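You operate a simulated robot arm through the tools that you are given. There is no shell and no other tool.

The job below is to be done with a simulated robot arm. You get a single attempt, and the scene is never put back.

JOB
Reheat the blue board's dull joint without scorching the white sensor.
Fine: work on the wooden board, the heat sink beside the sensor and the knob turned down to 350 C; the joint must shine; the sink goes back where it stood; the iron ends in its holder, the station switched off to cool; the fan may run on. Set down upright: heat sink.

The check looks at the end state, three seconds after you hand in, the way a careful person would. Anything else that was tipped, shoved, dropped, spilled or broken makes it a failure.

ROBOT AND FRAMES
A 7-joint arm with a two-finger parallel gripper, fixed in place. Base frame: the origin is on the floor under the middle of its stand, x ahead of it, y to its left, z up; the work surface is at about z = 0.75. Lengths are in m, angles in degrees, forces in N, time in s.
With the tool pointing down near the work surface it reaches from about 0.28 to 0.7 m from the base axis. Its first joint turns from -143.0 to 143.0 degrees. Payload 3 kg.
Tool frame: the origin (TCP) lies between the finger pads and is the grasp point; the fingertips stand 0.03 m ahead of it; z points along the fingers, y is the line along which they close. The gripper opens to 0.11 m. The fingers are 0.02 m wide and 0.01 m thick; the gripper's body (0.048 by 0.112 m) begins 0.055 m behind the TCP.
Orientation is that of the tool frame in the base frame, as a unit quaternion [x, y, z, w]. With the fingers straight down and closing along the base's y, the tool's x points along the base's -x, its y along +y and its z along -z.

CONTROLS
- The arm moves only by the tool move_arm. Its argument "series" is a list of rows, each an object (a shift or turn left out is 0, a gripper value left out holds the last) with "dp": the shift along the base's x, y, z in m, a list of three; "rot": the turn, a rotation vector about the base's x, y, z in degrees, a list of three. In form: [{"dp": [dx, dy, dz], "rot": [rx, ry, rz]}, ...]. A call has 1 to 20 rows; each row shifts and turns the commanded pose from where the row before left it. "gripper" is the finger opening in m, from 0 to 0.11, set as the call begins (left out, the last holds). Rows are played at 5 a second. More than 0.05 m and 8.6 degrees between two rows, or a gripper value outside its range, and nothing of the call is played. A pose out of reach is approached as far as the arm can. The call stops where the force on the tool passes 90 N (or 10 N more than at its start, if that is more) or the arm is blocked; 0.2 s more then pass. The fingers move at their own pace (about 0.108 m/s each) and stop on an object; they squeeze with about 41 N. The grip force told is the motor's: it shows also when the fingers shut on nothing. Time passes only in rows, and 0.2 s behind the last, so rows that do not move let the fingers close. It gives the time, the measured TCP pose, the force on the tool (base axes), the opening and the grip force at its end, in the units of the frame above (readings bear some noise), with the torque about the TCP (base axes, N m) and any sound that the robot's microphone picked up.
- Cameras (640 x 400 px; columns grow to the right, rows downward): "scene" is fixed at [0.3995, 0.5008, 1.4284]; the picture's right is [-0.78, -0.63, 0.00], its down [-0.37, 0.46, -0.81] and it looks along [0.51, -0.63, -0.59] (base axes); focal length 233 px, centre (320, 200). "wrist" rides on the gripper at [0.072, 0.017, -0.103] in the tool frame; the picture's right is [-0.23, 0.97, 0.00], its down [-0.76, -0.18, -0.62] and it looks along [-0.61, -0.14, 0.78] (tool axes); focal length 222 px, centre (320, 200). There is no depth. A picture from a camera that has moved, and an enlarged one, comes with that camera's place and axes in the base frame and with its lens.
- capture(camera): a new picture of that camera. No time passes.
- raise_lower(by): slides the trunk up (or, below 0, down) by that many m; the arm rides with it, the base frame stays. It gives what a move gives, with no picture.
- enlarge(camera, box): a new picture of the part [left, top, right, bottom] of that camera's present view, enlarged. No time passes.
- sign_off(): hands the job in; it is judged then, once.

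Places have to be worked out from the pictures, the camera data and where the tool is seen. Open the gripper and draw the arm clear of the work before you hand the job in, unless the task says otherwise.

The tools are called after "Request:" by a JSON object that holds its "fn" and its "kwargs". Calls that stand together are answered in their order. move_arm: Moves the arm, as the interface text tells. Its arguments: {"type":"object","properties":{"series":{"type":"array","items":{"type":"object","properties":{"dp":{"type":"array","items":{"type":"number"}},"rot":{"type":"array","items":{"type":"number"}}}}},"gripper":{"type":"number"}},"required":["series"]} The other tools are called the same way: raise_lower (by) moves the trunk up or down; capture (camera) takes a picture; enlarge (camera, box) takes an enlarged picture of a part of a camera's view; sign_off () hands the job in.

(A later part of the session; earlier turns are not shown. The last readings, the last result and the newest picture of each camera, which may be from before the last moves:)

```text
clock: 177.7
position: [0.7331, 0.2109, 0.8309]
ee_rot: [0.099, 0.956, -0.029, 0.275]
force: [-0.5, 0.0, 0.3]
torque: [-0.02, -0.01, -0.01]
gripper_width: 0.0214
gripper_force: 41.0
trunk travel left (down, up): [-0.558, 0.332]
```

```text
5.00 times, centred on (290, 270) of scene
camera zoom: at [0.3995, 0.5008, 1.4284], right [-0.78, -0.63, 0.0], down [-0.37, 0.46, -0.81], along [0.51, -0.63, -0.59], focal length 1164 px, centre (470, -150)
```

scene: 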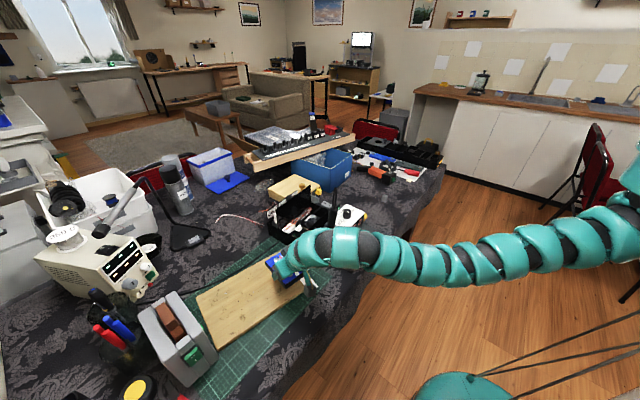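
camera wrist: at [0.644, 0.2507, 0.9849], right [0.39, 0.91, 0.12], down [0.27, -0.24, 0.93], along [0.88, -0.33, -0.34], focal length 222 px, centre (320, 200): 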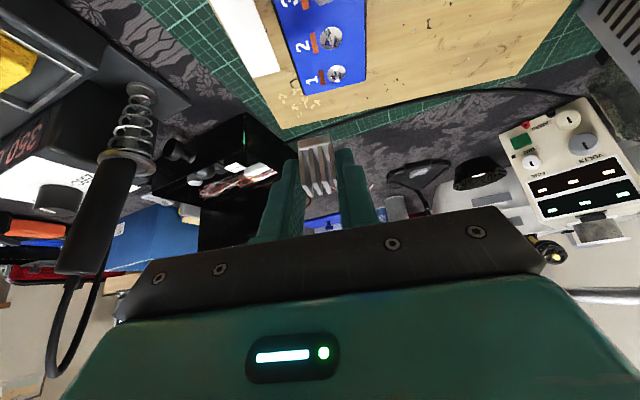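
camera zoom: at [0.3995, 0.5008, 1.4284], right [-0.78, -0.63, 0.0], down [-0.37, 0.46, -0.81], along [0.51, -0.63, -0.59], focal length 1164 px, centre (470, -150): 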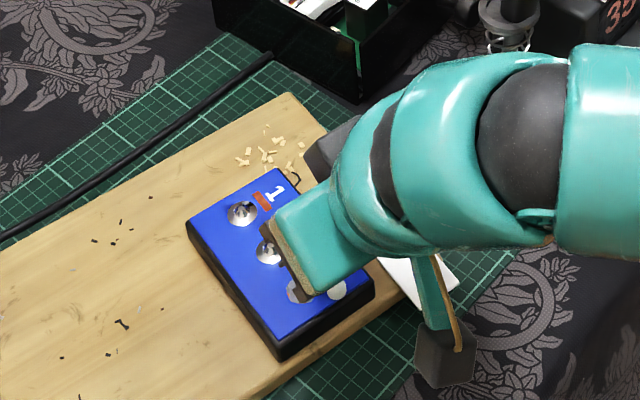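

The sink will land ~4 mm from the sensor and clear of the joint. I continue down in small steps.

Request:
{"fn": "move_arm", "kwargs": {"series": [{"dp": [0, 0, -0.005]}, {"dp": [0, 0, 0]}], "gripper": 0.01}}

Request:
{"fn": "move_arm", "kwargs": {"series": [{"dp": [0, 0, -0.0025]}, {"dp": [0, 0, 0]}], "gripper": 0.01}}

```text
clock: 178.3
position: [0.7325, 0.2099, 0.8263]
ee_rot: [0.099, 0.956, -0.028, 0.275]
force: [0.1, 0.0, 2.8]
torque: [-0.02, -0.07, 0.01]
gripper_width: 0.0208
gripper_force: 41.1
trunk travel left (down, up): [-0.558, 0.332]
```

```text
clock: 178.9
position: [0.7339, 0.2104, 0.827]
ee_rot: [0.1, 0.955, -0.028, 0.277]
force: [2.1, 2.0, 17.4]
torque: [0.02, -0.3, 0.02]
gripper_width: 0.0213
gripper_force: 41.5
trunk travel left (down, up): [-0.558, 0.332]
```

Contact came ~5 mm earlier than expected, so I look closely before releasing.

Request:
{"fn": "enlarge", "kwargs": {"camera": "wrist", "box": [240, 80, 400, 200]}}

Request:
{"fn": "enlarge", "kwargs": {"camera": "scene", "box": [265, 255, 315, 295]}}

```text
3.33 times, centred on (320, 140) of wrist
camera zoom: at [0.6233, 0.2501, 0.8756], right [0.39, 0.91, 0.12], down [0.27, -0.24, 0.93], along [0.88, -0.33, -0.34], focal length 740 px, centre (320, 400)
```

zoom: 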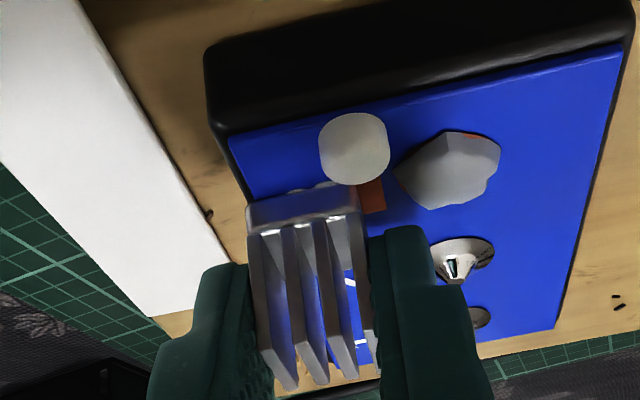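

```text
10.00 times, centred on (290, 275) of scene
camera zoom: at [0.3995, 0.5008, 1.4284], right [-0.78, -0.63, 0.0], down [-0.37, 0.46, -0.81], along [0.51, -0.63, -0.59], focal length 2328 px, centre (620, -550)
```

zoom: 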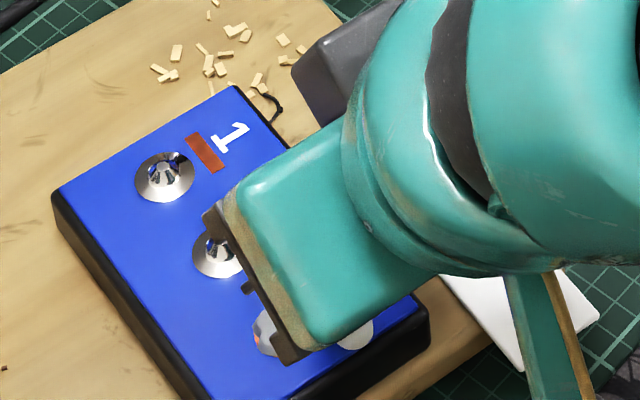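

The contact force acts right at the sink's centre, so it is standing flat on the board. I unload and open the fingers just enough.

Request:
{"fn": "move_arm", "kwargs": {"series": [{"dp": [0, 0, 0.0015]}, {"dp": [0, 0, 0]}], "gripper": 0.01}}

Request:
{"fn": "move_arm", "kwargs": {"series": [{"dp": [0, 0, 0]}, {"dp": [0, 0, 0]}], "gripper": 0.034}}

Request:
{"fn": "enlarge", "kwargs": {"camera": "wrist", "box": [240, 80, 400, 200]}}

```text
clock: 179.5
position: [0.7329, 0.2109, 0.8264]
ee_rot: [0.099, 0.956, -0.029, 0.276]
force: [3.6, 2.4, 17.4]
torque: [0.05, -0.32, 0.05]
gripper_width: 0.0213
gripper_force: 41.1
trunk travel left (down, up): [-0.558, 0.332]
```

```text
clock: 180.1
position: [0.7337, 0.2093, 0.8245]
ee_rot: [0.099, 0.956, -0.029, 0.274]
force: [0.2, 1.0, -0.7]
torque: [0.01, 0.0, 0.02]
gripper_width: 0.034
gripper_force: 0.1
trunk travel left (down, up): [-0.558, 0.332]
```

```text
3.33 times, centred on (320, 140) of wrist
camera zoom: at [0.6235, 0.25, 0.874], right [0.39, 0.91, 0.12], down [0.27, -0.24, 0.93], along [0.88, -0.33, -0.34], focal length 740 px, centre (320, 400)
```

zoom: 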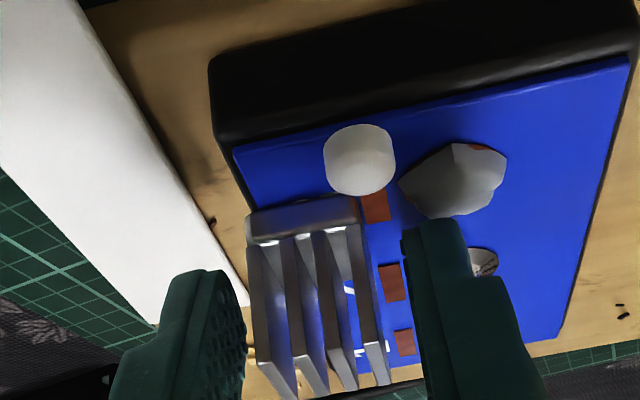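

The sink stands upright beside the sensor. I rise straight up.

Request:
{"fn": "move_arm", "kwargs": {"series": [{"dp": [0, 0, 0.015]}, {"dp": [0, 0, 0.03]}, {"dp": [0, 0, 0.04]}, {"dp": [0, 0, 0.04]}, {"dp": [0, 0, 0]}], "gripper": 0.036}}

Request:
{"fn": "enlarge", "kwargs": {"camera": "scene", "box": [250, 230, 330, 310]}}

Request:
{"fn": "capture", "kwargs": {"camera": "wrist"}}

```text
clock: 181.3
position: [0.7339, 0.2099, 0.949]
ee_rot: [0.101, 0.956, -0.031, 0.274]
force: [-0.1, -1.2, -0.5]
torque: [0.0, -0.02, -0.01]
gripper_width: 0.036
gripper_force: 0.1
trunk travel left (down, up): [-0.558, 0.332]
```

```text
5.00 times, centred on (290, 270) of scene
camera zoom: at [0.3995, 0.5008, 1.4284], right [-0.78, -0.63, 0.0], down [-0.37, 0.46, -0.81], along [0.51, -0.63, -0.59], focal length 1164 px, centre (470, -150)
```

zoom: 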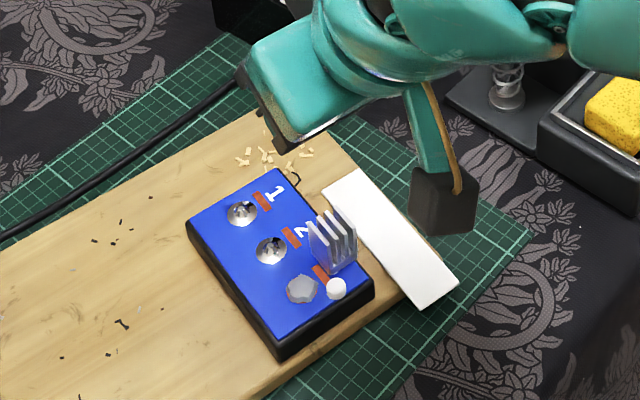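

```text
taken
camera wrist: at [0.6242, 0.2495, 0.9996], right [0.39, 0.91, 0.12], down [0.27, -0.24, 0.93], along [0.88, -0.33, -0.34], focal length 222 px, centre (320, 200)
```

wrist: 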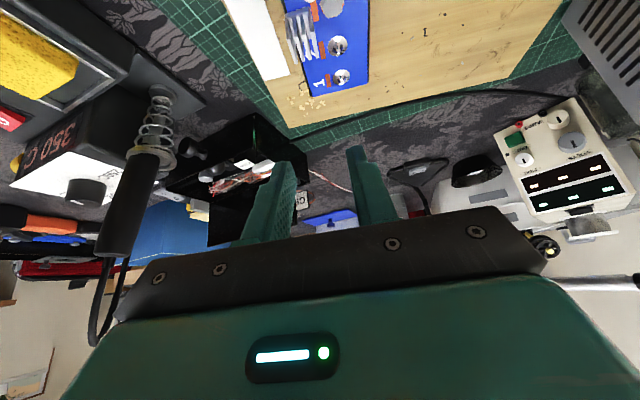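

Sink placed. Now the iron: it leans in its holder, so I examine it closely.

Request:
{"fn": "enlarge", "kwargs": {"camera": "scene", "box": [305, 180, 355, 260]}}

Request:
{"fn": "enlarge", "kwargs": {"camera": "wrist", "box": [60, 70, 220, 290]}}

Request:
{"fn": "enlarge", "kwargs": {"camera": "scene", "box": [318, 225, 342, 255]}}

```text
5.00 times, centred on (330, 220) of scene
camera zoom: at [0.3995, 0.5008, 1.4284], right [-0.78, -0.63, 0.0], down [-0.37, 0.46, -0.81], along [0.51, -0.63, -0.59], focal length 1164 px, centre (270, 100)
```

zoom: 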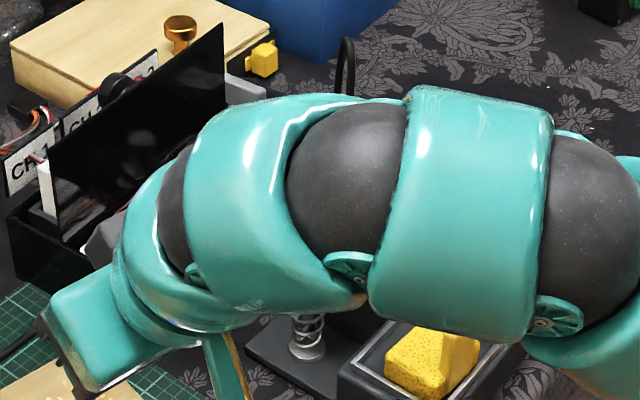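

```text
1.82 times, centred on (140, 180) of wrist
camera zoom: at [0.6242, 0.2495, 0.9996], right [0.39, 0.91, 0.12], down [0.27, -0.24, 0.93], along [0.88, -0.33, -0.34], focal length 404 px, centre (647, 236)
```

zoom: 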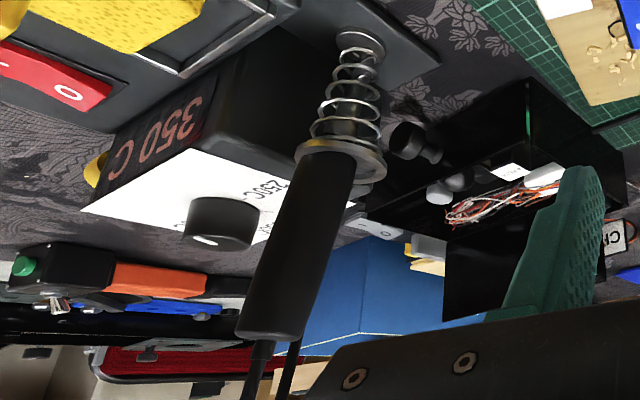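

```text
13.33 times, centred on (330, 240) of scene
camera zoom: at [0.3995, 0.5008, 1.4284], right [-0.78, -0.63, 0.0], down [-0.37, 0.46, -0.81], along [0.51, -0.63, -0.59], focal length 3104 px, centre (187, -333)
```

zoom: 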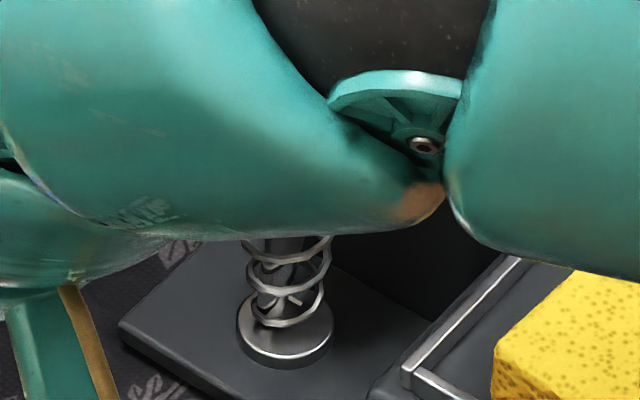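

From both views the iron's ring is at about (0.752, 0.016, 0.852) and the handle top at about (0.740, 0.000, 0.953), leaning ~11°. I'll grip the handle from the front-left, 45° lean, yaw -30°. First I raise the trunk and set that orientation in free space.

Request:
{"fn": "raise_lower", "kwargs": {"by": 0.31}}

Request:
{"fn": "move_arm", "kwargs": {"series": [{"rot": [0, 0, -6]}, {"rot": [0, 0, -6]}, {"rot": [0, 0, -6]}, {"rot": [-3.25, -5.65, 0]}, {"rot": [-3.25, -5.65, 0]}, {"dp": [0, 0, 0]}], "gripper": 0.05}}

```text
clock: 184.4
position: [0.7338, 0.2094, 1.2596]
ee_rot: [0.1, 0.956, -0.03, 0.274]
force: [0.3, -0.2, 0.8]
torque: [0.0, 0.01, 0.01]
gripper_width: 0.0362
gripper_force: 0.1
trunk travel left (down, up): [-0.868, 0.022]
```

```text
clock: 185.8
position: [0.734, 0.208, 1.2599]
ee_rot: [0.239, 0.892, -0.1, 0.37]
force: [0.2, -0.2, -0.5]
torque: [0.0, 0.0, 0.0]
gripper_width: 0.0501
gripper_force: 0.0
trunk travel left (down, up): [-0.868, 0.022]
```

Orientation set exactly. Now down to a waypoint left of the iron.

Request:
{"fn": "move_arm", "kwargs": {"series": [{"dp": [-0.0063, -0.004, -0.037]}, {"dp": [-0.0063, -0.004, -0.037]}, {"dp": [-0.0063, -0.004, -0.037]}, {"dp": [-0.0063, -0.004, -0.037]}, {"dp": [-0.0063, -0.004, -0.037]}, {"dp": [-0.0063, -0.004, -0.037]}, {"dp": [-0.0063, -0.004, -0.037]}, {"dp": [0, 0, 0]}], "gripper": 0.05}}

Request:
{"fn": "capture", "kwargs": {"camera": "wrist"}}

Request:
{"fn": "capture", "kwargs": {"camera": "scene"}}

```text
clock: 187.6
position: [0.6886, 0.1825, 1.0001]
ee_rot: [0.239, 0.892, -0.1, 0.371]
force: [-0.5, 0.1, 0.2]
torque: [0.01, -0.03, 0.02]
gripper_width: 0.0501
gripper_force: 0.1
trunk travel left (down, up): [-0.868, 0.022]
```

```text
taken
camera wrist: at [0.591, 0.2576, 1.0226], right [0.63, 0.76, 0.16], down [-0.01, -0.2, 0.98], along [0.78, -0.61, -0.12], focal length 222 px, centre (320, 200)
```

wrist: 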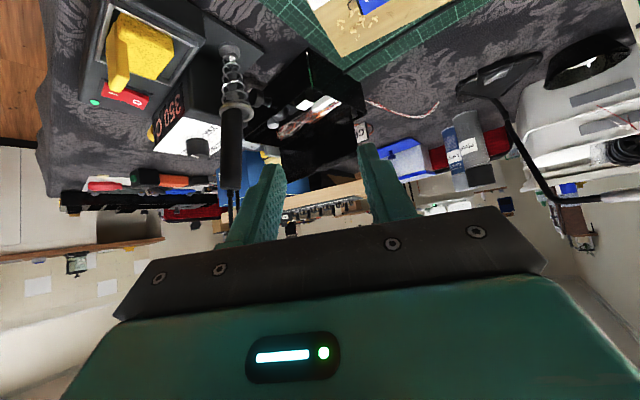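

```text
taken
```

scene: 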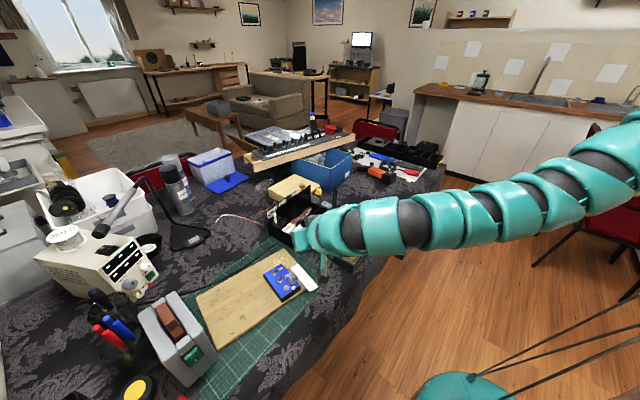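

The wrist camera now sees the iron well. I zoom for accurate coordinates.

Request:
{"fn": "enlarge", "kwargs": {"camera": "wrist", "box": [160, 30, 300, 230]}}

Request:
{"fn": "enlarge", "kwargs": {"camera": "scene", "box": [300, 180, 360, 270]}}

```text
2.00 times, centred on (230, 130) of wrist
camera zoom: at [0.591, 0.2576, 1.0226], right [0.63, 0.76, 0.16], down [-0.01, -0.2, 0.98], along [0.78, -0.61, -0.12], focal length 444 px, centre (500, 340)
```

zoom: 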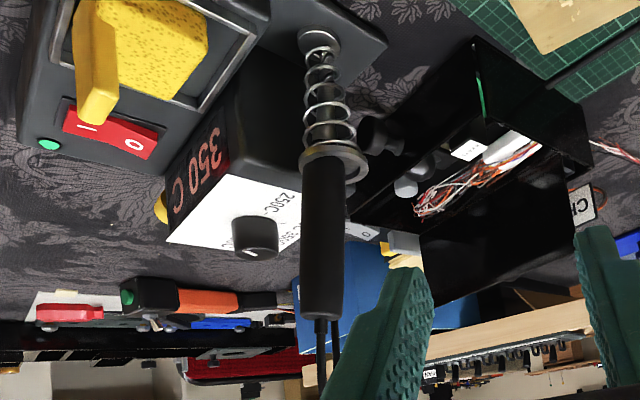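

```text
4.44 times, centred on (330, 225) of scene
camera zoom: at [0.3995, 0.5008, 1.4284], right [-0.78, -0.63, 0.0], down [-0.37, 0.46, -0.81], along [0.51, -0.63, -0.59], focal length 1035 px, centre (276, 89)
```

zoom: 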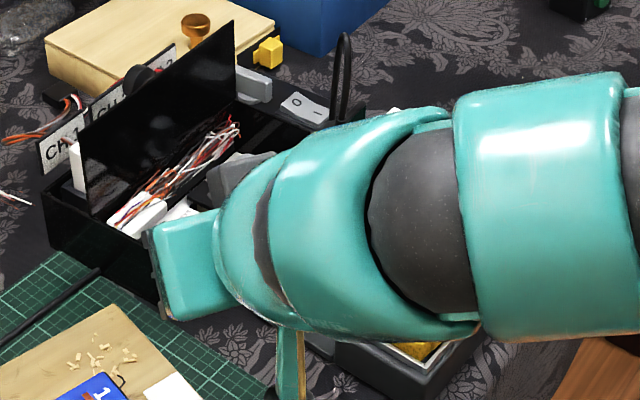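

Refined: handle from (0.750, 0.009, 0.858) to (0.743, -0.005, 0.952). I move to the pre-grasp point 10 cm back along the tool axis.

Request:
{"fn": "move_arm", "kwargs": {"series": [{"dp": [-0.001, -0.0367, -0.0036]}, {"dp": [-0.001, -0.0367, -0.0036]}, {"dp": [-0.001, -0.0367, -0.0036]}, {"dp": [-0.001, -0.0367, -0.0036]}, {"dp": [0, 0, 0]}], "gripper": 0.05}}

Request:
{"fn": "capture", "kwargs": {"camera": "wrist"}}

Request:
{"fn": "enlarge", "kwargs": {"camera": "scene", "box": [280, 150, 400, 270]}}

```text
clock: 188.8
position: [0.6839, 0.0342, 0.9867]
ee_rot: [0.238, 0.893, -0.1, 0.37]
force: [0.2, 0.5, -0.6]
torque: [0.02, 0.02, 0.0]
gripper_width: 0.05
gripper_force: 0.1
trunk travel left (down, up): [-0.868, 0.022]
```

```text
taken
camera wrist: at [0.5855, 0.1106, 1.0083], right [0.62, 0.76, 0.16], down [0.0, -0.2, 0.98], along [0.78, -0.61, -0.12], focal length 222 px, centre (320, 200)
```

wrist: 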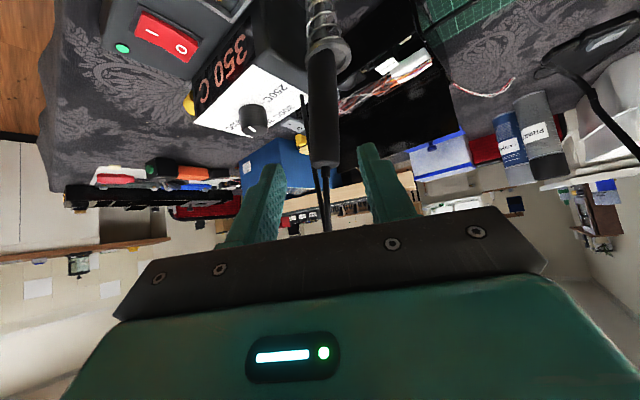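

```text
3.33 times, centred on (340, 210) of scene
camera zoom: at [0.3995, 0.5008, 1.4284], right [-0.78, -0.63, 0.0], down [-0.37, 0.46, -0.81], along [0.51, -0.63, -0.59], focal length 776 px, centre (253, 167)
```

zoom: 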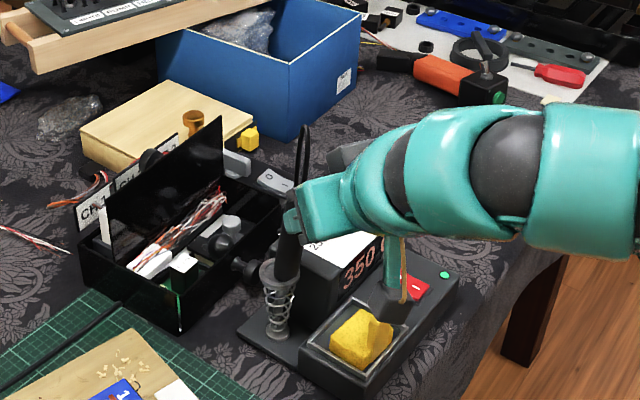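

The handle is centred between the fingers. I advance along the tool axis to the handle.

Request:
{"fn": "move_arm", "kwargs": {"series": [{"dp": [0.0126, -0.0068, -0.0143]}, {"dp": [0.0126, -0.0068, -0.0143]}, {"dp": [0.0126, -0.0068, -0.0143]}, {"dp": [0, 0, 0]}], "gripper": 0.05}}

Request:
{"fn": "capture", "kwargs": {"camera": "wrist"}}

Request:
{"fn": "enlarge", "kwargs": {"camera": "scene", "box": [290, 170, 370, 260]}}

```text
clock: 189.8
position: [0.7224, 0.0139, 0.9426]
ee_rot: [0.239, 0.892, -0.1, 0.37]
force: [0.6, -0.3, 0.0]
torque: [-0.01, 0.0, -0.01]
gripper_width: 0.0503
gripper_force: 0.0
trunk travel left (down, up): [-0.868, 0.022]
```

```text
taken
camera wrist: at [0.6241, 0.0904, 0.9657], right [0.63, 0.76, 0.16], down [-0.01, -0.2, 0.98], along [0.78, -0.61, -0.12], focal length 222 px, centre (320, 200)
```

wrist: 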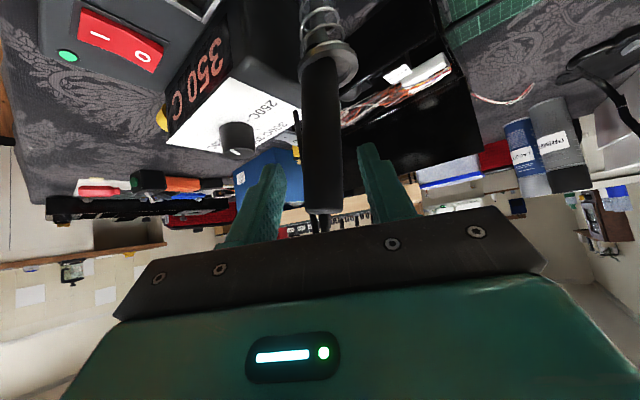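

```text
4.44 times, centred on (330, 215) of scene
camera zoom: at [0.3995, 0.5008, 1.4284], right [-0.78, -0.63, 0.0], down [-0.37, 0.46, -0.81], along [0.51, -0.63, -0.59], focal length 1035 px, centre (276, 133)
```

zoom: 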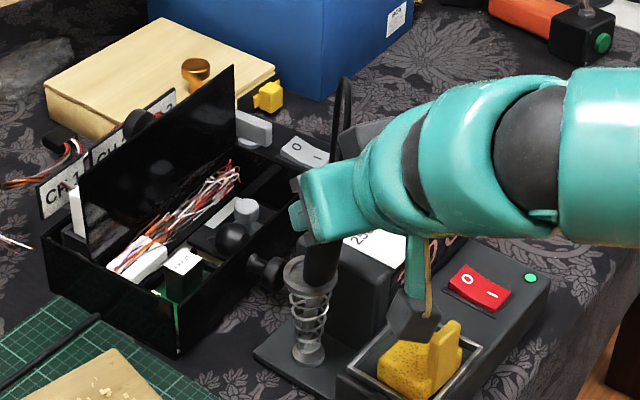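

Well centred. I advance the remaining 4 cm.

Request:
{"fn": "move_arm", "kwargs": {"series": [{"dp": [0.0078, -0.0045, -0.0092]}, {"dp": [0.0078, -0.0045, -0.0092]}, {"dp": [0.0078, -0.0045, -0.0092]}, {"dp": [0, 0, 0]}], "gripper": 0.05}}

Request:
{"fn": "capture", "kwargs": {"camera": "wrist"}}

Request:
{"fn": "enlarge", "kwargs": {"camera": "scene", "box": [290, 170, 370, 260]}}

```text
clock: 190.8
position: [0.7464, -0.0001, 0.9153]
ee_rot: [0.238, 0.893, -0.099, 0.37]
force: [0.2, 0.9, 0.0]
torque: [0.02, -0.01, -0.01]
gripper_width: 0.0499
gripper_force: 0.1
trunk travel left (down, up): [-0.868, 0.022]
```

```text
taken
camera wrist: at [0.6476, 0.0769, 0.9378], right [0.63, 0.76, 0.16], down [-0.01, -0.2, 0.98], along [0.78, -0.61, -0.12], focal length 222 px, centre (320, 200)
```

wrist: 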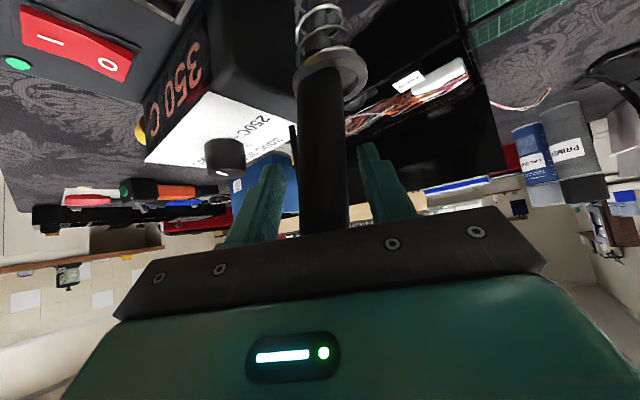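

```text
4.44 times, centred on (330, 215) of scene
camera zoom: at [0.3995, 0.5008, 1.4284], right [-0.78, -0.63, 0.0], down [-0.37, 0.46, -0.81], along [0.51, -0.63, -0.59], focal length 1035 px, centre (276, 133)
```

zoom: 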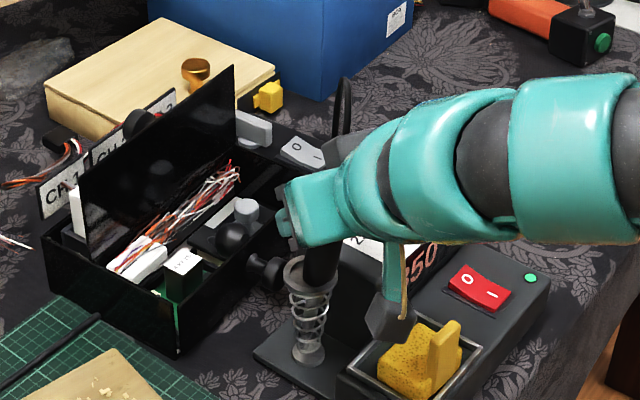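

The handle is between the fingers. I close on it.

Request:
{"fn": "move_arm", "kwargs": {"series": [{"dp": [0, 0, 0]}, {"dp": [0, 0, 0]}, {"dp": [0, 0, 0]}], "gripper": 0.01}}

Request:
{"fn": "capture", "kwargs": {"camera": "wrist"}}

Request:
{"fn": "enlarge", "kwargs": {"camera": "scene", "box": [290, 170, 390, 270]}}

```text
clock: 191.6
position: [0.7479, 0.0028, 0.9166]
ee_rot: [0.238, 0.892, -0.099, 0.371]
force: [8.0, 9.6, -0.1]
torque: [0.82, -0.65, 0.01]
gripper_width: 0.0276
gripper_force: 41.6
trunk travel left (down, up): [-0.868, 0.022]
```

```text
taken
camera wrist: at [0.6485, 0.0792, 0.938], right [0.62, 0.76, 0.16], down [-0.01, -0.2, 0.98], along [0.78, -0.61, -0.12], focal length 222 px, centre (320, 200)
```

wrist: 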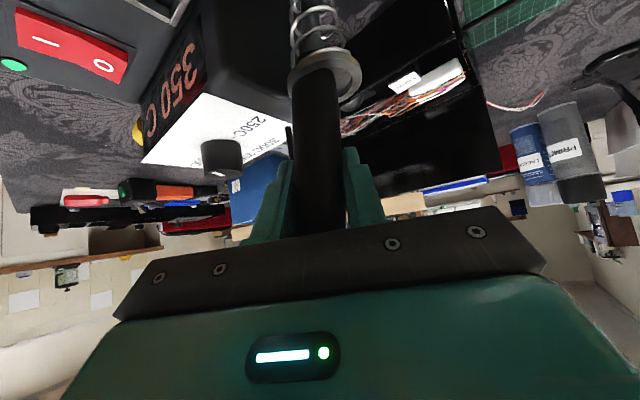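

```text
4.00 times, centred on (340, 220) of scene
camera zoom: at [0.3995, 0.5008, 1.4284], right [-0.78, -0.63, 0.0], down [-0.37, 0.46, -0.81], along [0.51, -0.63, -0.59], focal length 931 px, centre (240, 120)
```

zoom: 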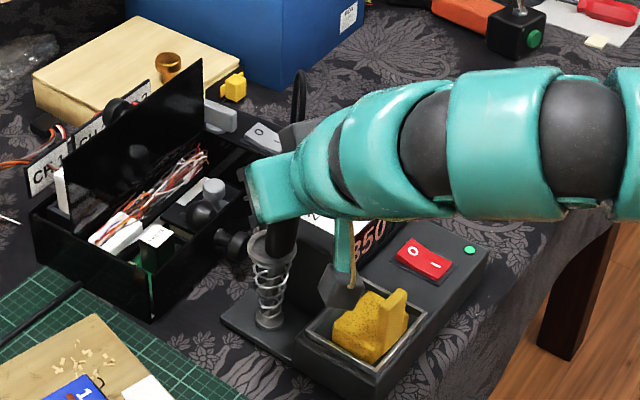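

Iron gripped (0.0276 m), station unmoved. I relieve the side load and lift slowly, watching the forces.

Request:
{"fn": "move_arm", "kwargs": {"series": [{"dp": [0.001, 0.0017, 0.003]}, {"dp": [0, 0.0005, 0.006]}, {"dp": [0, 0.0005, 0.008]}, {"dp": [0, 0, 0]}], "gripper": 0.01}}

Request:
{"fn": "enlarge", "kwargs": {"camera": "scene", "box": [290, 170, 390, 270]}}

```text
clock: 192.6
position: [0.7483, 0.0048, 0.9326]
ee_rot: [0.238, 0.893, -0.1, 0.369]
force: [0.0, 7.8, -5.5]
torque: [1.1, 0.01, 0.01]
gripper_width: 0.0249
gripper_force: 41.6
trunk travel left (down, up): [-0.868, 0.022]
```

```text
4.00 times, centred on (340, 220) of scene
camera zoom: at [0.3995, 0.5008, 1.4284], right [-0.78, -0.63, 0.0], down [-0.37, 0.46, -0.81], along [0.51, -0.63, -0.59], focal length 931 px, centre (240, 120)
```

zoom: 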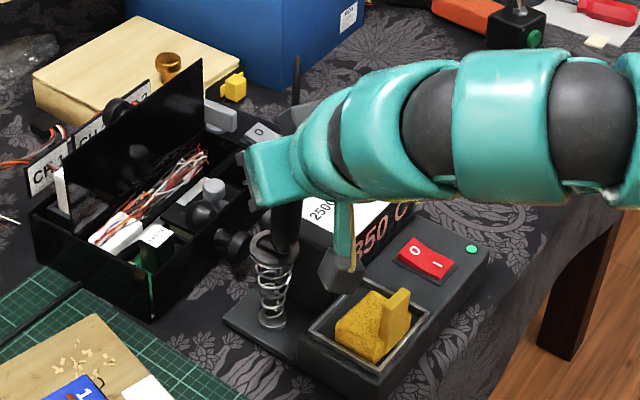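

The tip presses sideways in the spring (7.8 N). I shift +3 mm in y to relieve and continue lifting.

Request:
{"fn": "move_arm", "kwargs": {"series": [{"dp": [0, 0.002, 0.002]}, {"dp": [0, 0.002, 0.004]}, {"dp": [0, 0, 0]}], "gripper": 0.01}}

```text
clock: 193.4
position: [0.7483, 0.0067, 0.9386]
ee_rot: [0.238, 0.892, -0.1, 0.37]
force: [0.3, 0.3, -1.1]
torque: [-0.02, -0.01, -0.01]
gripper_width: 0.0239
gripper_force: 41.2
trunk travel left (down, up): [-0.868, 0.022]
```

Side load gone. I check that the iron is not slipping in the grip.

Request:
{"fn": "capture", "kwargs": {"camera": "wrist"}}

Request:
{"fn": "enlarge", "kwargs": {"camera": "scene", "box": [300, 180, 360, 260]}}

```text
taken
camera wrist: at [0.649, 0.0827, 0.9609], right [0.63, 0.76, 0.16], down [-0.01, -0.2, 0.98], along [0.78, -0.61, -0.12], focal length 222 px, centre (320, 200)
```

wrist: 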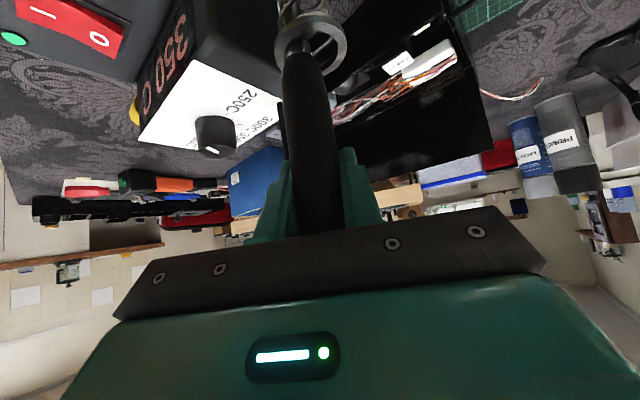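

```text
5.00 times, centred on (330, 220) of scene
camera zoom: at [0.3995, 0.5008, 1.4284], right [-0.78, -0.63, 0.0], down [-0.37, 0.46, -0.81], along [0.51, -0.63, -0.59], focal length 1164 px, centre (270, 100)
```

zoom: 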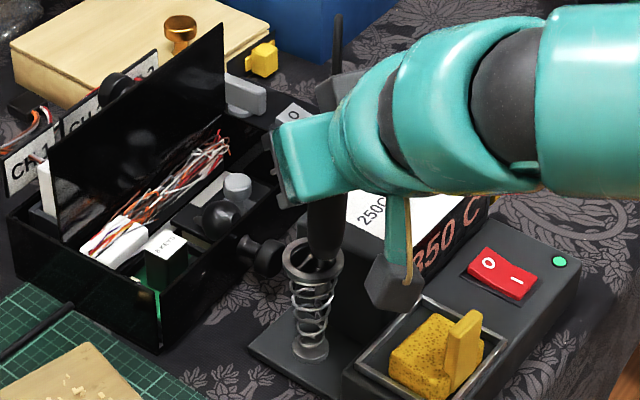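

The handle is out of the ring and the barrel is sliding up through the spring. I keep lifting.

Request:
{"fn": "move_arm", "kwargs": {"series": [{"dp": [0, 0, 0.01]}, {"dp": [0, 0, 0.012]}, {"dp": [0, 0, 0.015]}, {"dp": [0, 0, 0]}], "gripper": 0.01}}

Request:
{"fn": "move_arm", "kwargs": {"series": [{"dp": [0, 0, 0.015]}, {"dp": [0, 0, 0.015]}, {"dp": [0, 0, 0.02]}, {"dp": [0, 0, 0]}], "gripper": 0.01}}

Request:
{"fn": "enlarge", "kwargs": {"camera": "scene", "box": [290, 160, 390, 260]}}

Request:
{"fn": "capture", "kwargs": {"camera": "wrist"}}

```text
clock: 194.4
position: [0.7501, 0.008, 0.9762]
ee_rot: [0.238, 0.893, -0.098, 0.37]
force: [0.1, 0.4, -0.7]
torque: [0.03, -0.01, 0.01]
gripper_width: 0.024
gripper_force: 41.3
trunk travel left (down, up): [-0.868, 0.022]
```

```text
clock: 195.4
position: [0.7473, 0.007, 1.0246]
ee_rot: [0.239, 0.892, -0.1, 0.371]
force: [0.6, -0.1, -0.1]
torque: [0.0, 0.0, 0.02]
gripper_width: 0.0244
gripper_force: 40.7
trunk travel left (down, up): [-0.868, 0.022]
```

```text
4.00 times, centred on (340, 210) of scene
camera zoom: at [0.3995, 0.5008, 1.4284], right [-0.78, -0.63, 0.0], down [-0.37, 0.46, -0.81], along [0.51, -0.63, -0.59], focal length 931 px, centre (240, 160)
```

zoom: 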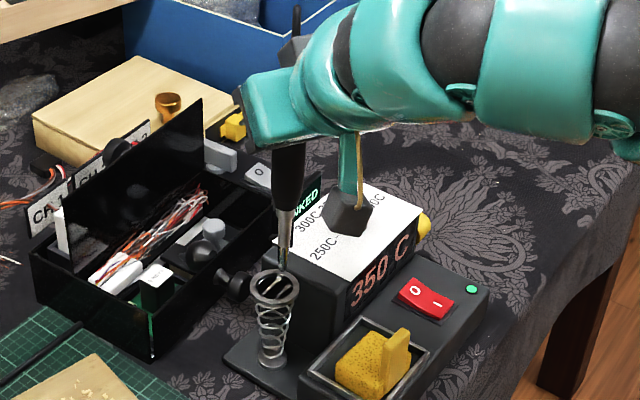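

```text
taken
camera wrist: at [0.6493, 0.0836, 1.0474], right [0.63, 0.76, 0.16], down [0.0, -0.2, 0.98], along [0.78, -0.61, -0.12], focal length 222 px, centre (320, 200)
```

wrist: 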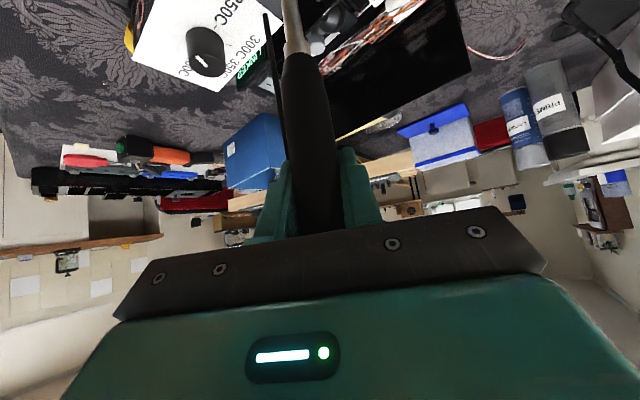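

Almost out. I lift 3–4 cm more and look at the tip.

Request:
{"fn": "move_arm", "kwargs": {"series": [{"dp": [0, 0, 0.015]}, {"dp": [0, 0, 0.02]}, {"dp": [0, 0, 0]}], "gripper": 0.01}}

Request:
{"fn": "enlarge", "kwargs": {"camera": "scene", "box": [290, 150, 390, 250]}}

Request:
{"fn": "enlarge", "kwargs": {"camera": "scene", "box": [315, 190, 345, 235]}}

```text
clock: 196.2
position: [0.7482, 0.007, 1.0595]
ee_rot: [0.239, 0.892, -0.1, 0.37]
force: [0.3, 0.5, -0.1]
torque: [-0.01, 0.01, -0.03]
gripper_width: 0.024
gripper_force: 40.7
trunk travel left (down, up): [-0.868, 0.022]
```

```text
4.00 times, centred on (340, 200) of scene
camera zoom: at [0.3995, 0.5008, 1.4284], right [-0.78, -0.63, 0.0], down [-0.37, 0.46, -0.81], along [0.51, -0.63, -0.59], focal length 931 px, centre (240, 200)
```

zoom: 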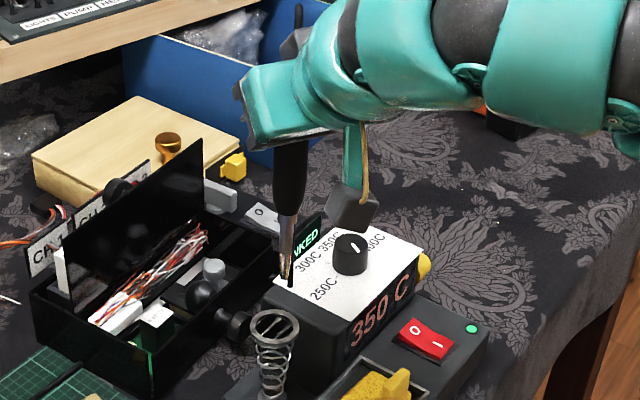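

```text
8.89 times, centred on (330, 212) of scene
camera zoom: at [0.3995, 0.5008, 1.4284], right [-0.78, -0.63, 0.0], down [-0.37, 0.46, -0.81], along [0.51, -0.63, -0.59], focal length 2070 px, centre (231, 89)
```

zoom: 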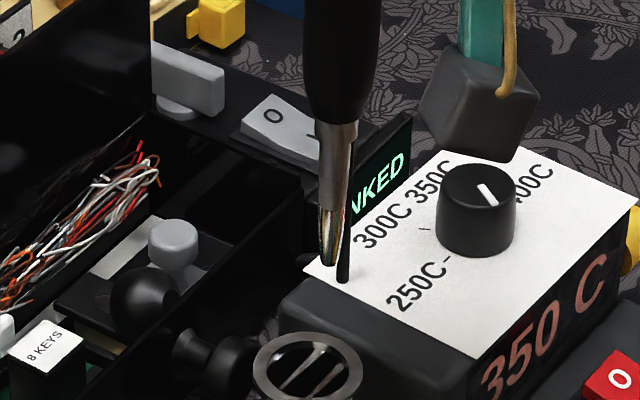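

The iron is free; tip at about (0.748, 0.010, 0.904), 0.155 m below the grip. I carry it left toward joint 3 while turning the tool to yaw +20°, watching for cable pull.

Request:
{"fn": "move_arm", "kwargs": {"series": [{"dp": [0, 0.03, 0], "rot": [0, 0, 7]}, {"dp": [0, 0.033, 0], "rot": [0, 0, 7]}, {"dp": [0, 0.033, 0], "rot": [0, 0, 7]}, {"dp": [0, 0.033, 0], "rot": [0, 0, 7]}, {"dp": [0, 0, 0]}], "gripper": 0.01}}

Request:
{"fn": "enlarge", "kwargs": {"camera": "scene", "box": [250, 140, 390, 280]}}

```text
clock: 197.4
position: [0.7474, 0.136, 1.0591]
ee_rot: [0.014, 0.923, -0.007, 0.383]
force: [-0.5, 0.4, -0.9]
torque: [0.03, 0.03, -0.01]
gripper_width: 0.0239
gripper_force: 40.8
trunk travel left (down, up): [-0.868, 0.022]
```

```text
2.86 times, centred on (320, 210) of scene
camera zoom: at [0.3995, 0.5008, 1.4284], right [-0.78, -0.63, 0.0], down [-0.37, 0.46, -0.81], along [0.51, -0.63, -0.59], focal length 665 px, centre (320, 171)
```

zoom: 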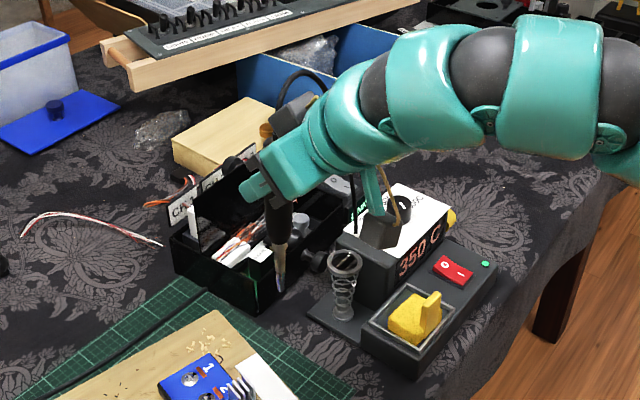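

No cable pull. I continue to above the board.

Request:
{"fn": "move_arm", "kwargs": {"series": [{"dp": [0, 0.033, 0], "rot": [0, 0, 7]}, {"dp": [0, 0.033, 0], "rot": [0, 0, 7]}, {"dp": [0, 0.033, 0], "rot": [0, 0, 7]}, {"dp": [0, 0, 0]}], "gripper": 0.01}}

Request:
{"fn": "raise_lower", "kwargs": {"by": -0.06}}

Request:
{"fn": "enlarge", "kwargs": {"camera": "scene", "box": [230, 190, 350, 310]}}

Request:
{"fn": "capture", "kwargs": {"camera": "wrist"}}

```text
clock: 198.4
position: [0.7488, 0.235, 1.0609]
ee_rot: [-0.154, 0.911, 0.064, 0.378]
force: [-0.4, 0.0, -1.5]
torque: [0.0, -0.01, -0.02]
gripper_width: 0.0241
gripper_force: 41.1
trunk travel left (down, up): [-0.868, 0.022]
```

```text
clock: 199.4
position: [0.7485, 0.2357, 1.0018]
ee_rot: [-0.153, 0.911, 0.063, 0.378]
force: [1.3, -0.5, -1.7]
torque: [0.01, 0.01, 0.0]
gripper_width: 0.0242
gripper_force: 40.9
trunk travel left (down, up): [-0.808, 0.082]
```

```text
3.33 times, centred on (290, 250) of scene
camera zoom: at [0.3995, 0.5008, 1.4284], right [-0.78, -0.63, 0.0], down [-0.37, 0.46, -0.81], along [0.51, -0.63, -0.59], focal length 776 px, centre (420, 33)
```

zoom: 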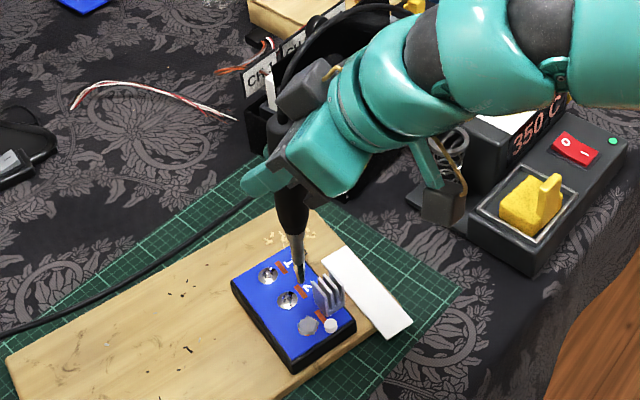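

```text
taken
camera wrist: at [0.6259, 0.2107, 1.0238], right [-0.17, 0.97, 0.16], down [0.15, -0.14, 0.98], along [0.97, 0.19, -0.12], focal length 222 px, centre (320, 200)
```

wrist: 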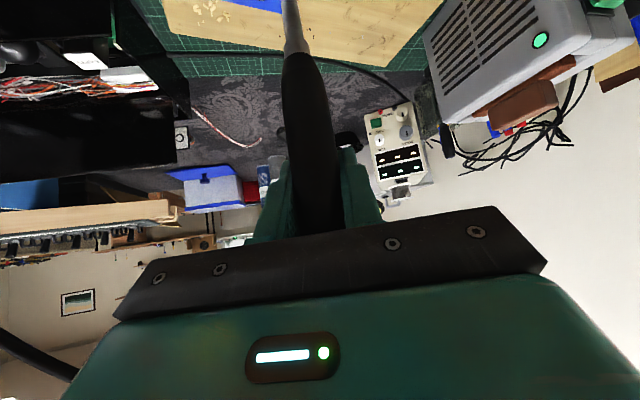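

I zoom on the tip and the joint.

Request:
{"fn": "enlarge", "kwargs": {"camera": "scene", "box": [262, 240, 312, 290]}}

```text
8.00 times, centred on (287, 265) of scene
camera zoom: at [0.3995, 0.5008, 1.4284], right [-0.78, -0.63, 0.0], down [-0.37, 0.46, -0.81], along [0.51, -0.63, -0.59], focal length 1862 px, centre (584, -320)
```

zoom: 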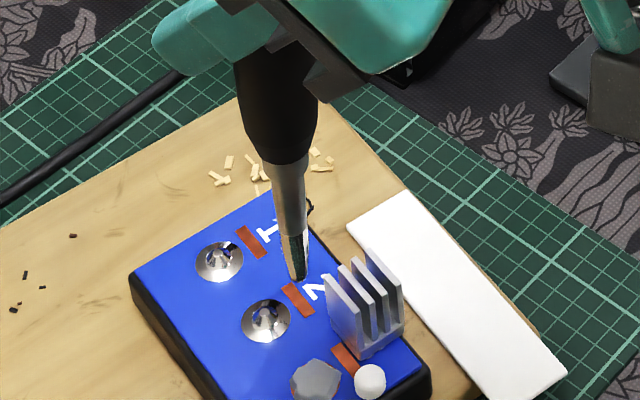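

Tip is right above the area; I lower it by 4 cm with a small shift toward the joint's centre (away from the sensor).

Request:
{"fn": "move_arm", "kwargs": {"series": [{"dp": [-0.001, 0.001, -0.014]}, {"dp": [-0.001, 0.001, -0.013]}, {"dp": [-0.001, 0.001, -0.013]}, {"dp": [0, 0, 0]}], "gripper": 0.01}}

Request:
{"fn": "enlarge", "kwargs": {"camera": "scene", "box": [267, 250, 307, 290]}}

```text
clock: 200.4
position: [0.7452, 0.2387, 0.9613]
ee_rot: [-0.154, 0.911, 0.064, 0.378]
force: [0.2, -0.3, -1.1]
torque: [-0.04, -0.02, -0.03]
gripper_width: 0.0243
gripper_force: 40.3
trunk travel left (down, up): [-0.808, 0.082]
```

```text
10.00 times, centred on (287, 270) of scene
camera zoom: at [0.3995, 0.5008, 1.4284], right [-0.78, -0.63, 0.0], down [-0.37, 0.46, -0.81], along [0.51, -0.63, -0.59], focal length 2328 px, centre (650, -500)
```

zoom: 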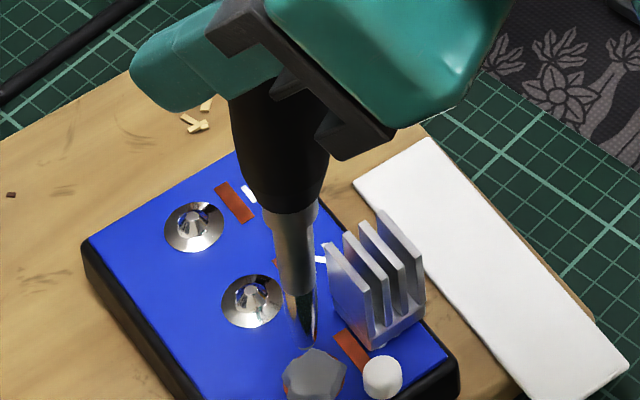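

The tip is just above the grey lump. I lower in 2–3 mm steps, watching for contact.

Request:
{"fn": "move_arm", "kwargs": {"series": [{"dp": [-0.001, 0, -0.003]}, {"dp": [0, 0, -0.003]}, {"dp": [0, 0, 0]}], "gripper": 0.01}}

Request:
{"fn": "enlarge", "kwargs": {"camera": "scene", "box": [270, 255, 300, 285]}}

```text
clock: 201.2
position: [0.7439, 0.2384, 0.9557]
ee_rot: [-0.153, 0.911, 0.063, 0.378]
force: [-0.6, 0.2, -1.1]
torque: [0.02, 0.03, -0.02]
gripper_width: 0.024
gripper_force: 41.0
trunk travel left (down, up): [-0.808, 0.082]
```

```text
13.33 times, centred on (285, 270) of scene
camera zoom: at [0.3995, 0.5008, 1.4284], right [-0.78, -0.63, 0.0], down [-0.37, 0.46, -0.81], along [0.51, -0.63, -0.59], focal length 3104 px, centre (787, -733)
```

zoom: 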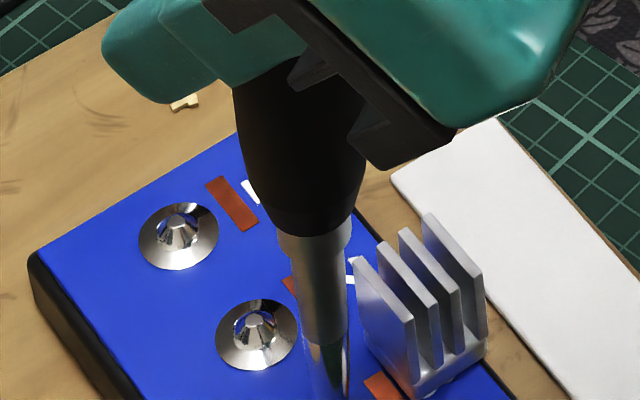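

Request:
{"fn": "enlarge", "kwargs": {"camera": "scene", "box": [270, 265, 300, 295]}}

```text
13.33 times, centred on (285, 280) of scene
camera zoom: at [0.3995, 0.5008, 1.4284], right [-0.78, -0.63, 0.0], down [-0.37, 0.46, -0.81], along [0.51, -0.63, -0.59], focal length 3104 px, centre (787, -867)
```

zoom: 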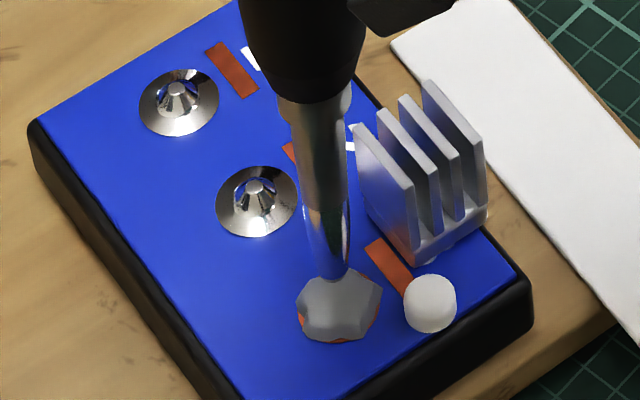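

The tip is right at the lump's top edge in view. I continue down in 2 mm steps.

Request:
{"fn": "move_arm", "kwargs": {"series": [{"dp": [-0.0005, 0, -0.002]}, {"dp": [0, 0, 0]}], "gripper": 0.01}}

Request:
{"fn": "move_arm", "kwargs": {"series": [{"dp": [-0.0005, 0, -0.002]}, {"dp": [0, 0, 0]}], "gripper": 0.01}}

Request:
{"fn": "enlarge", "kwargs": {"camera": "scene", "box": [270, 265, 300, 295]}}

```text
clock: 201.8
position: [0.7446, 0.2381, 0.9536]
ee_rot: [-0.154, 0.911, 0.064, 0.378]
force: [-0.1, 0.2, -0.7]
torque: [-0.01, 0.04, 0.0]
gripper_width: 0.0244
gripper_force: 40.6
trunk travel left (down, up): [-0.808, 0.082]
```

```text
clock: 202.4
position: [0.7446, 0.2406, 0.9515]
ee_rot: [-0.152, 0.911, 0.063, 0.378]
force: [-0.7, -0.1, 0.4]
torque: [0.01, -0.01, 0.0]
gripper_width: 0.024
gripper_force: 41.1
trunk travel left (down, up): [-0.808, 0.082]
```

```text
13.33 times, centred on (285, 280) of scene
camera zoom: at [0.3995, 0.5008, 1.4284], right [-0.78, -0.63, 0.0], down [-0.37, 0.46, -0.81], along [0.51, -0.63, -0.59], focal length 3104 px, centre (787, -867)
```

zoom: 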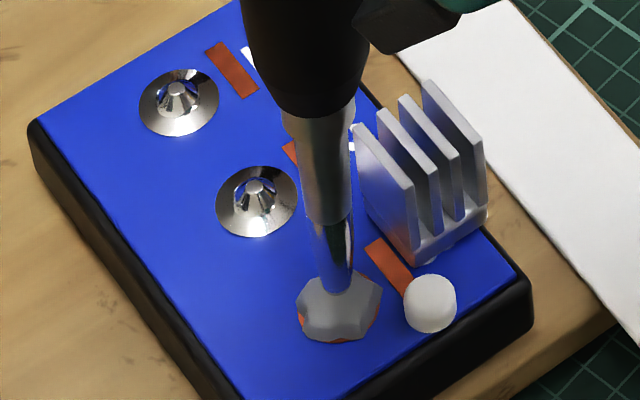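

Load has lifted slightly (contact beginning). One more mm and hold for a second.

Request:
{"fn": "move_arm", "kwargs": {"series": [{"dp": [0, 0, -0.0015]}, {"dp": [0, 0, 0]}, {"dp": [0, 0, 0]}, {"dp": [0, 0, 0]}, {"dp": [0, 0, 0]}], "gripper": 0.01}}

Request:
{"fn": "enlarge", "kwargs": {"camera": "scene", "box": [270, 265, 300, 295]}}

```text
clock: 203.6
position: [0.7444, 0.2397, 0.9496]
ee_rot: [-0.153, 0.911, 0.063, 0.378]
force: [-1.1, 0.3, -0.7]
torque: [-0.02, -0.01, -0.01]
gripper_width: 0.0245
gripper_force: 41.0
trunk travel left (down, up): [-0.808, 0.082]
```

```text
13.33 times, centred on (285, 280) of scene
camera zoom: at [0.3995, 0.5008, 1.4284], right [-0.78, -0.63, 0.0], down [-0.37, 0.46, -0.81], along [0.51, -0.63, -0.59], focal length 3104 px, centre (787, -867)
```

zoom: 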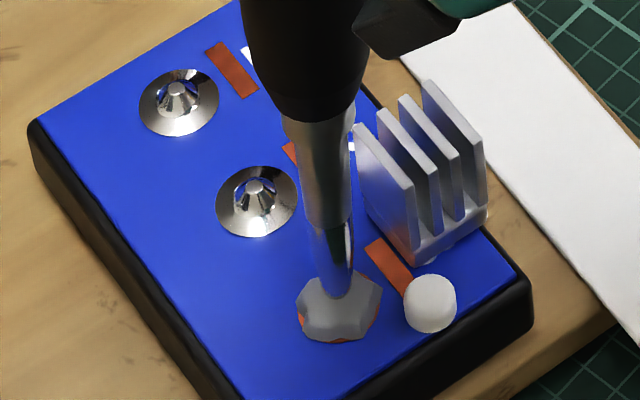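

Request:
{"fn": "move_arm", "kwargs": {"series": [{"dp": [0, 0, -0.0015]}, {"dp": [0, 0, 0]}, {"dp": [0, 0, 0]}], "gripper": 0.01}}

Request:
{"fn": "move_arm", "kwargs": {"series": [{"dp": [0, 0, -0.0015]}, {"dp": [0, 0, 0]}, {"dp": [0, 0, 0]}], "gripper": 0.01}}

Request:
{"fn": "enlarge", "kwargs": {"camera": "scene", "box": [270, 265, 300, 295]}}

```text
clock: 204.4
position: [0.7439, 0.2378, 0.9486]
ee_rot: [-0.153, 0.911, 0.063, 0.378]
force: [-0.5, -0.3, -0.3]
torque: [0.02, -0.03, 0.0]
gripper_width: 0.0243
gripper_force: 41.0
trunk travel left (down, up): [-0.808, 0.082]
```

```text
clock: 205.2
position: [0.7435, 0.2376, 0.9471]
ee_rot: [-0.153, 0.911, 0.062, 0.379]
force: [0.4, -1.0, -0.7]
torque: [0.02, -0.03, 0.02]
gripper_width: 0.0241
gripper_force: 41.2
trunk travel left (down, up): [-0.808, 0.082]
```

```text
13.33 times, centred on (285, 280) of scene
camera zoom: at [0.3995, 0.5008, 1.4284], right [-0.78, -0.63, 0.0], down [-0.37, 0.46, -0.81], along [0.51, -0.63, -0.59], focal length 3104 px, centre (787, -867)
```

zoom: 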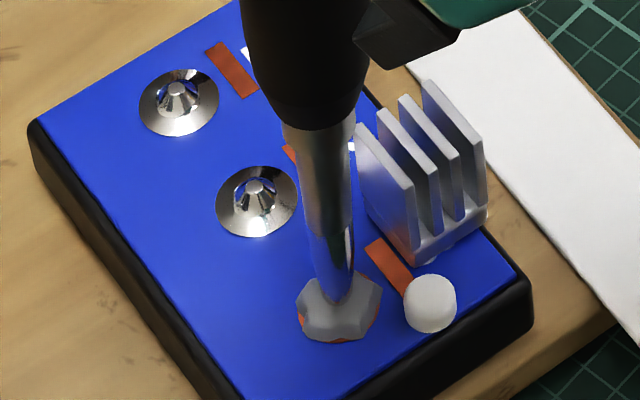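

The tip is now visually in the lump. I hold for 2 s to see whether it melts.

Request:
{"fn": "move_arm", "kwargs": {"series": [{"dp": [0, 0, 0]}, {"dp": [0, 0, 0]}, {"dp": [0, 0, 0]}, {"dp": [0, 0, 0]}, {"dp": [0, 0, 0]}, {"dp": [0, 0, 0]}, {"dp": [0, 0, 0]}, {"dp": [0, 0, 0]}, {"dp": [0, 0, 0]}, {"dp": [0, 0, 0]}], "gripper": 0.01}}

Request:
{"fn": "enlarge", "kwargs": {"camera": "scene", "box": [270, 265, 300, 295]}}

```text
clock: 207.4
position: [0.7449, 0.2383, 0.9461]
ee_rot: [-0.153, 0.911, 0.063, 0.378]
force: [0.1, -0.7, -0.9]
torque: [0.01, -0.01, 0.02]
gripper_width: 0.0239
gripper_force: 41.3
trunk travel left (down, up): [-0.808, 0.082]
```

```text
13.33 times, centred on (285, 280) of scene
camera zoom: at [0.3995, 0.5008, 1.4284], right [-0.78, -0.63, 0.0], down [-0.37, 0.46, -0.81], along [0.51, -0.63, -0.59], focal length 3104 px, centre (787, -867)
```

zoom: 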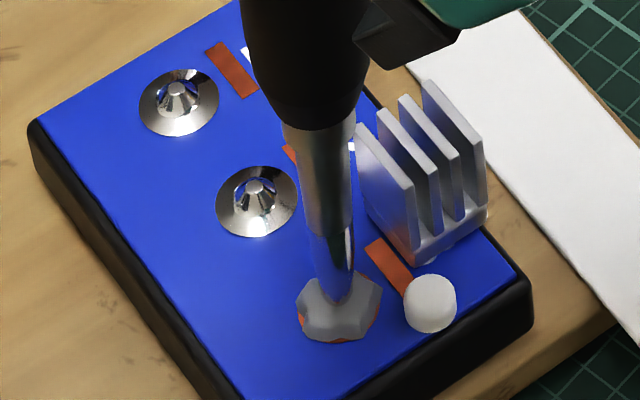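

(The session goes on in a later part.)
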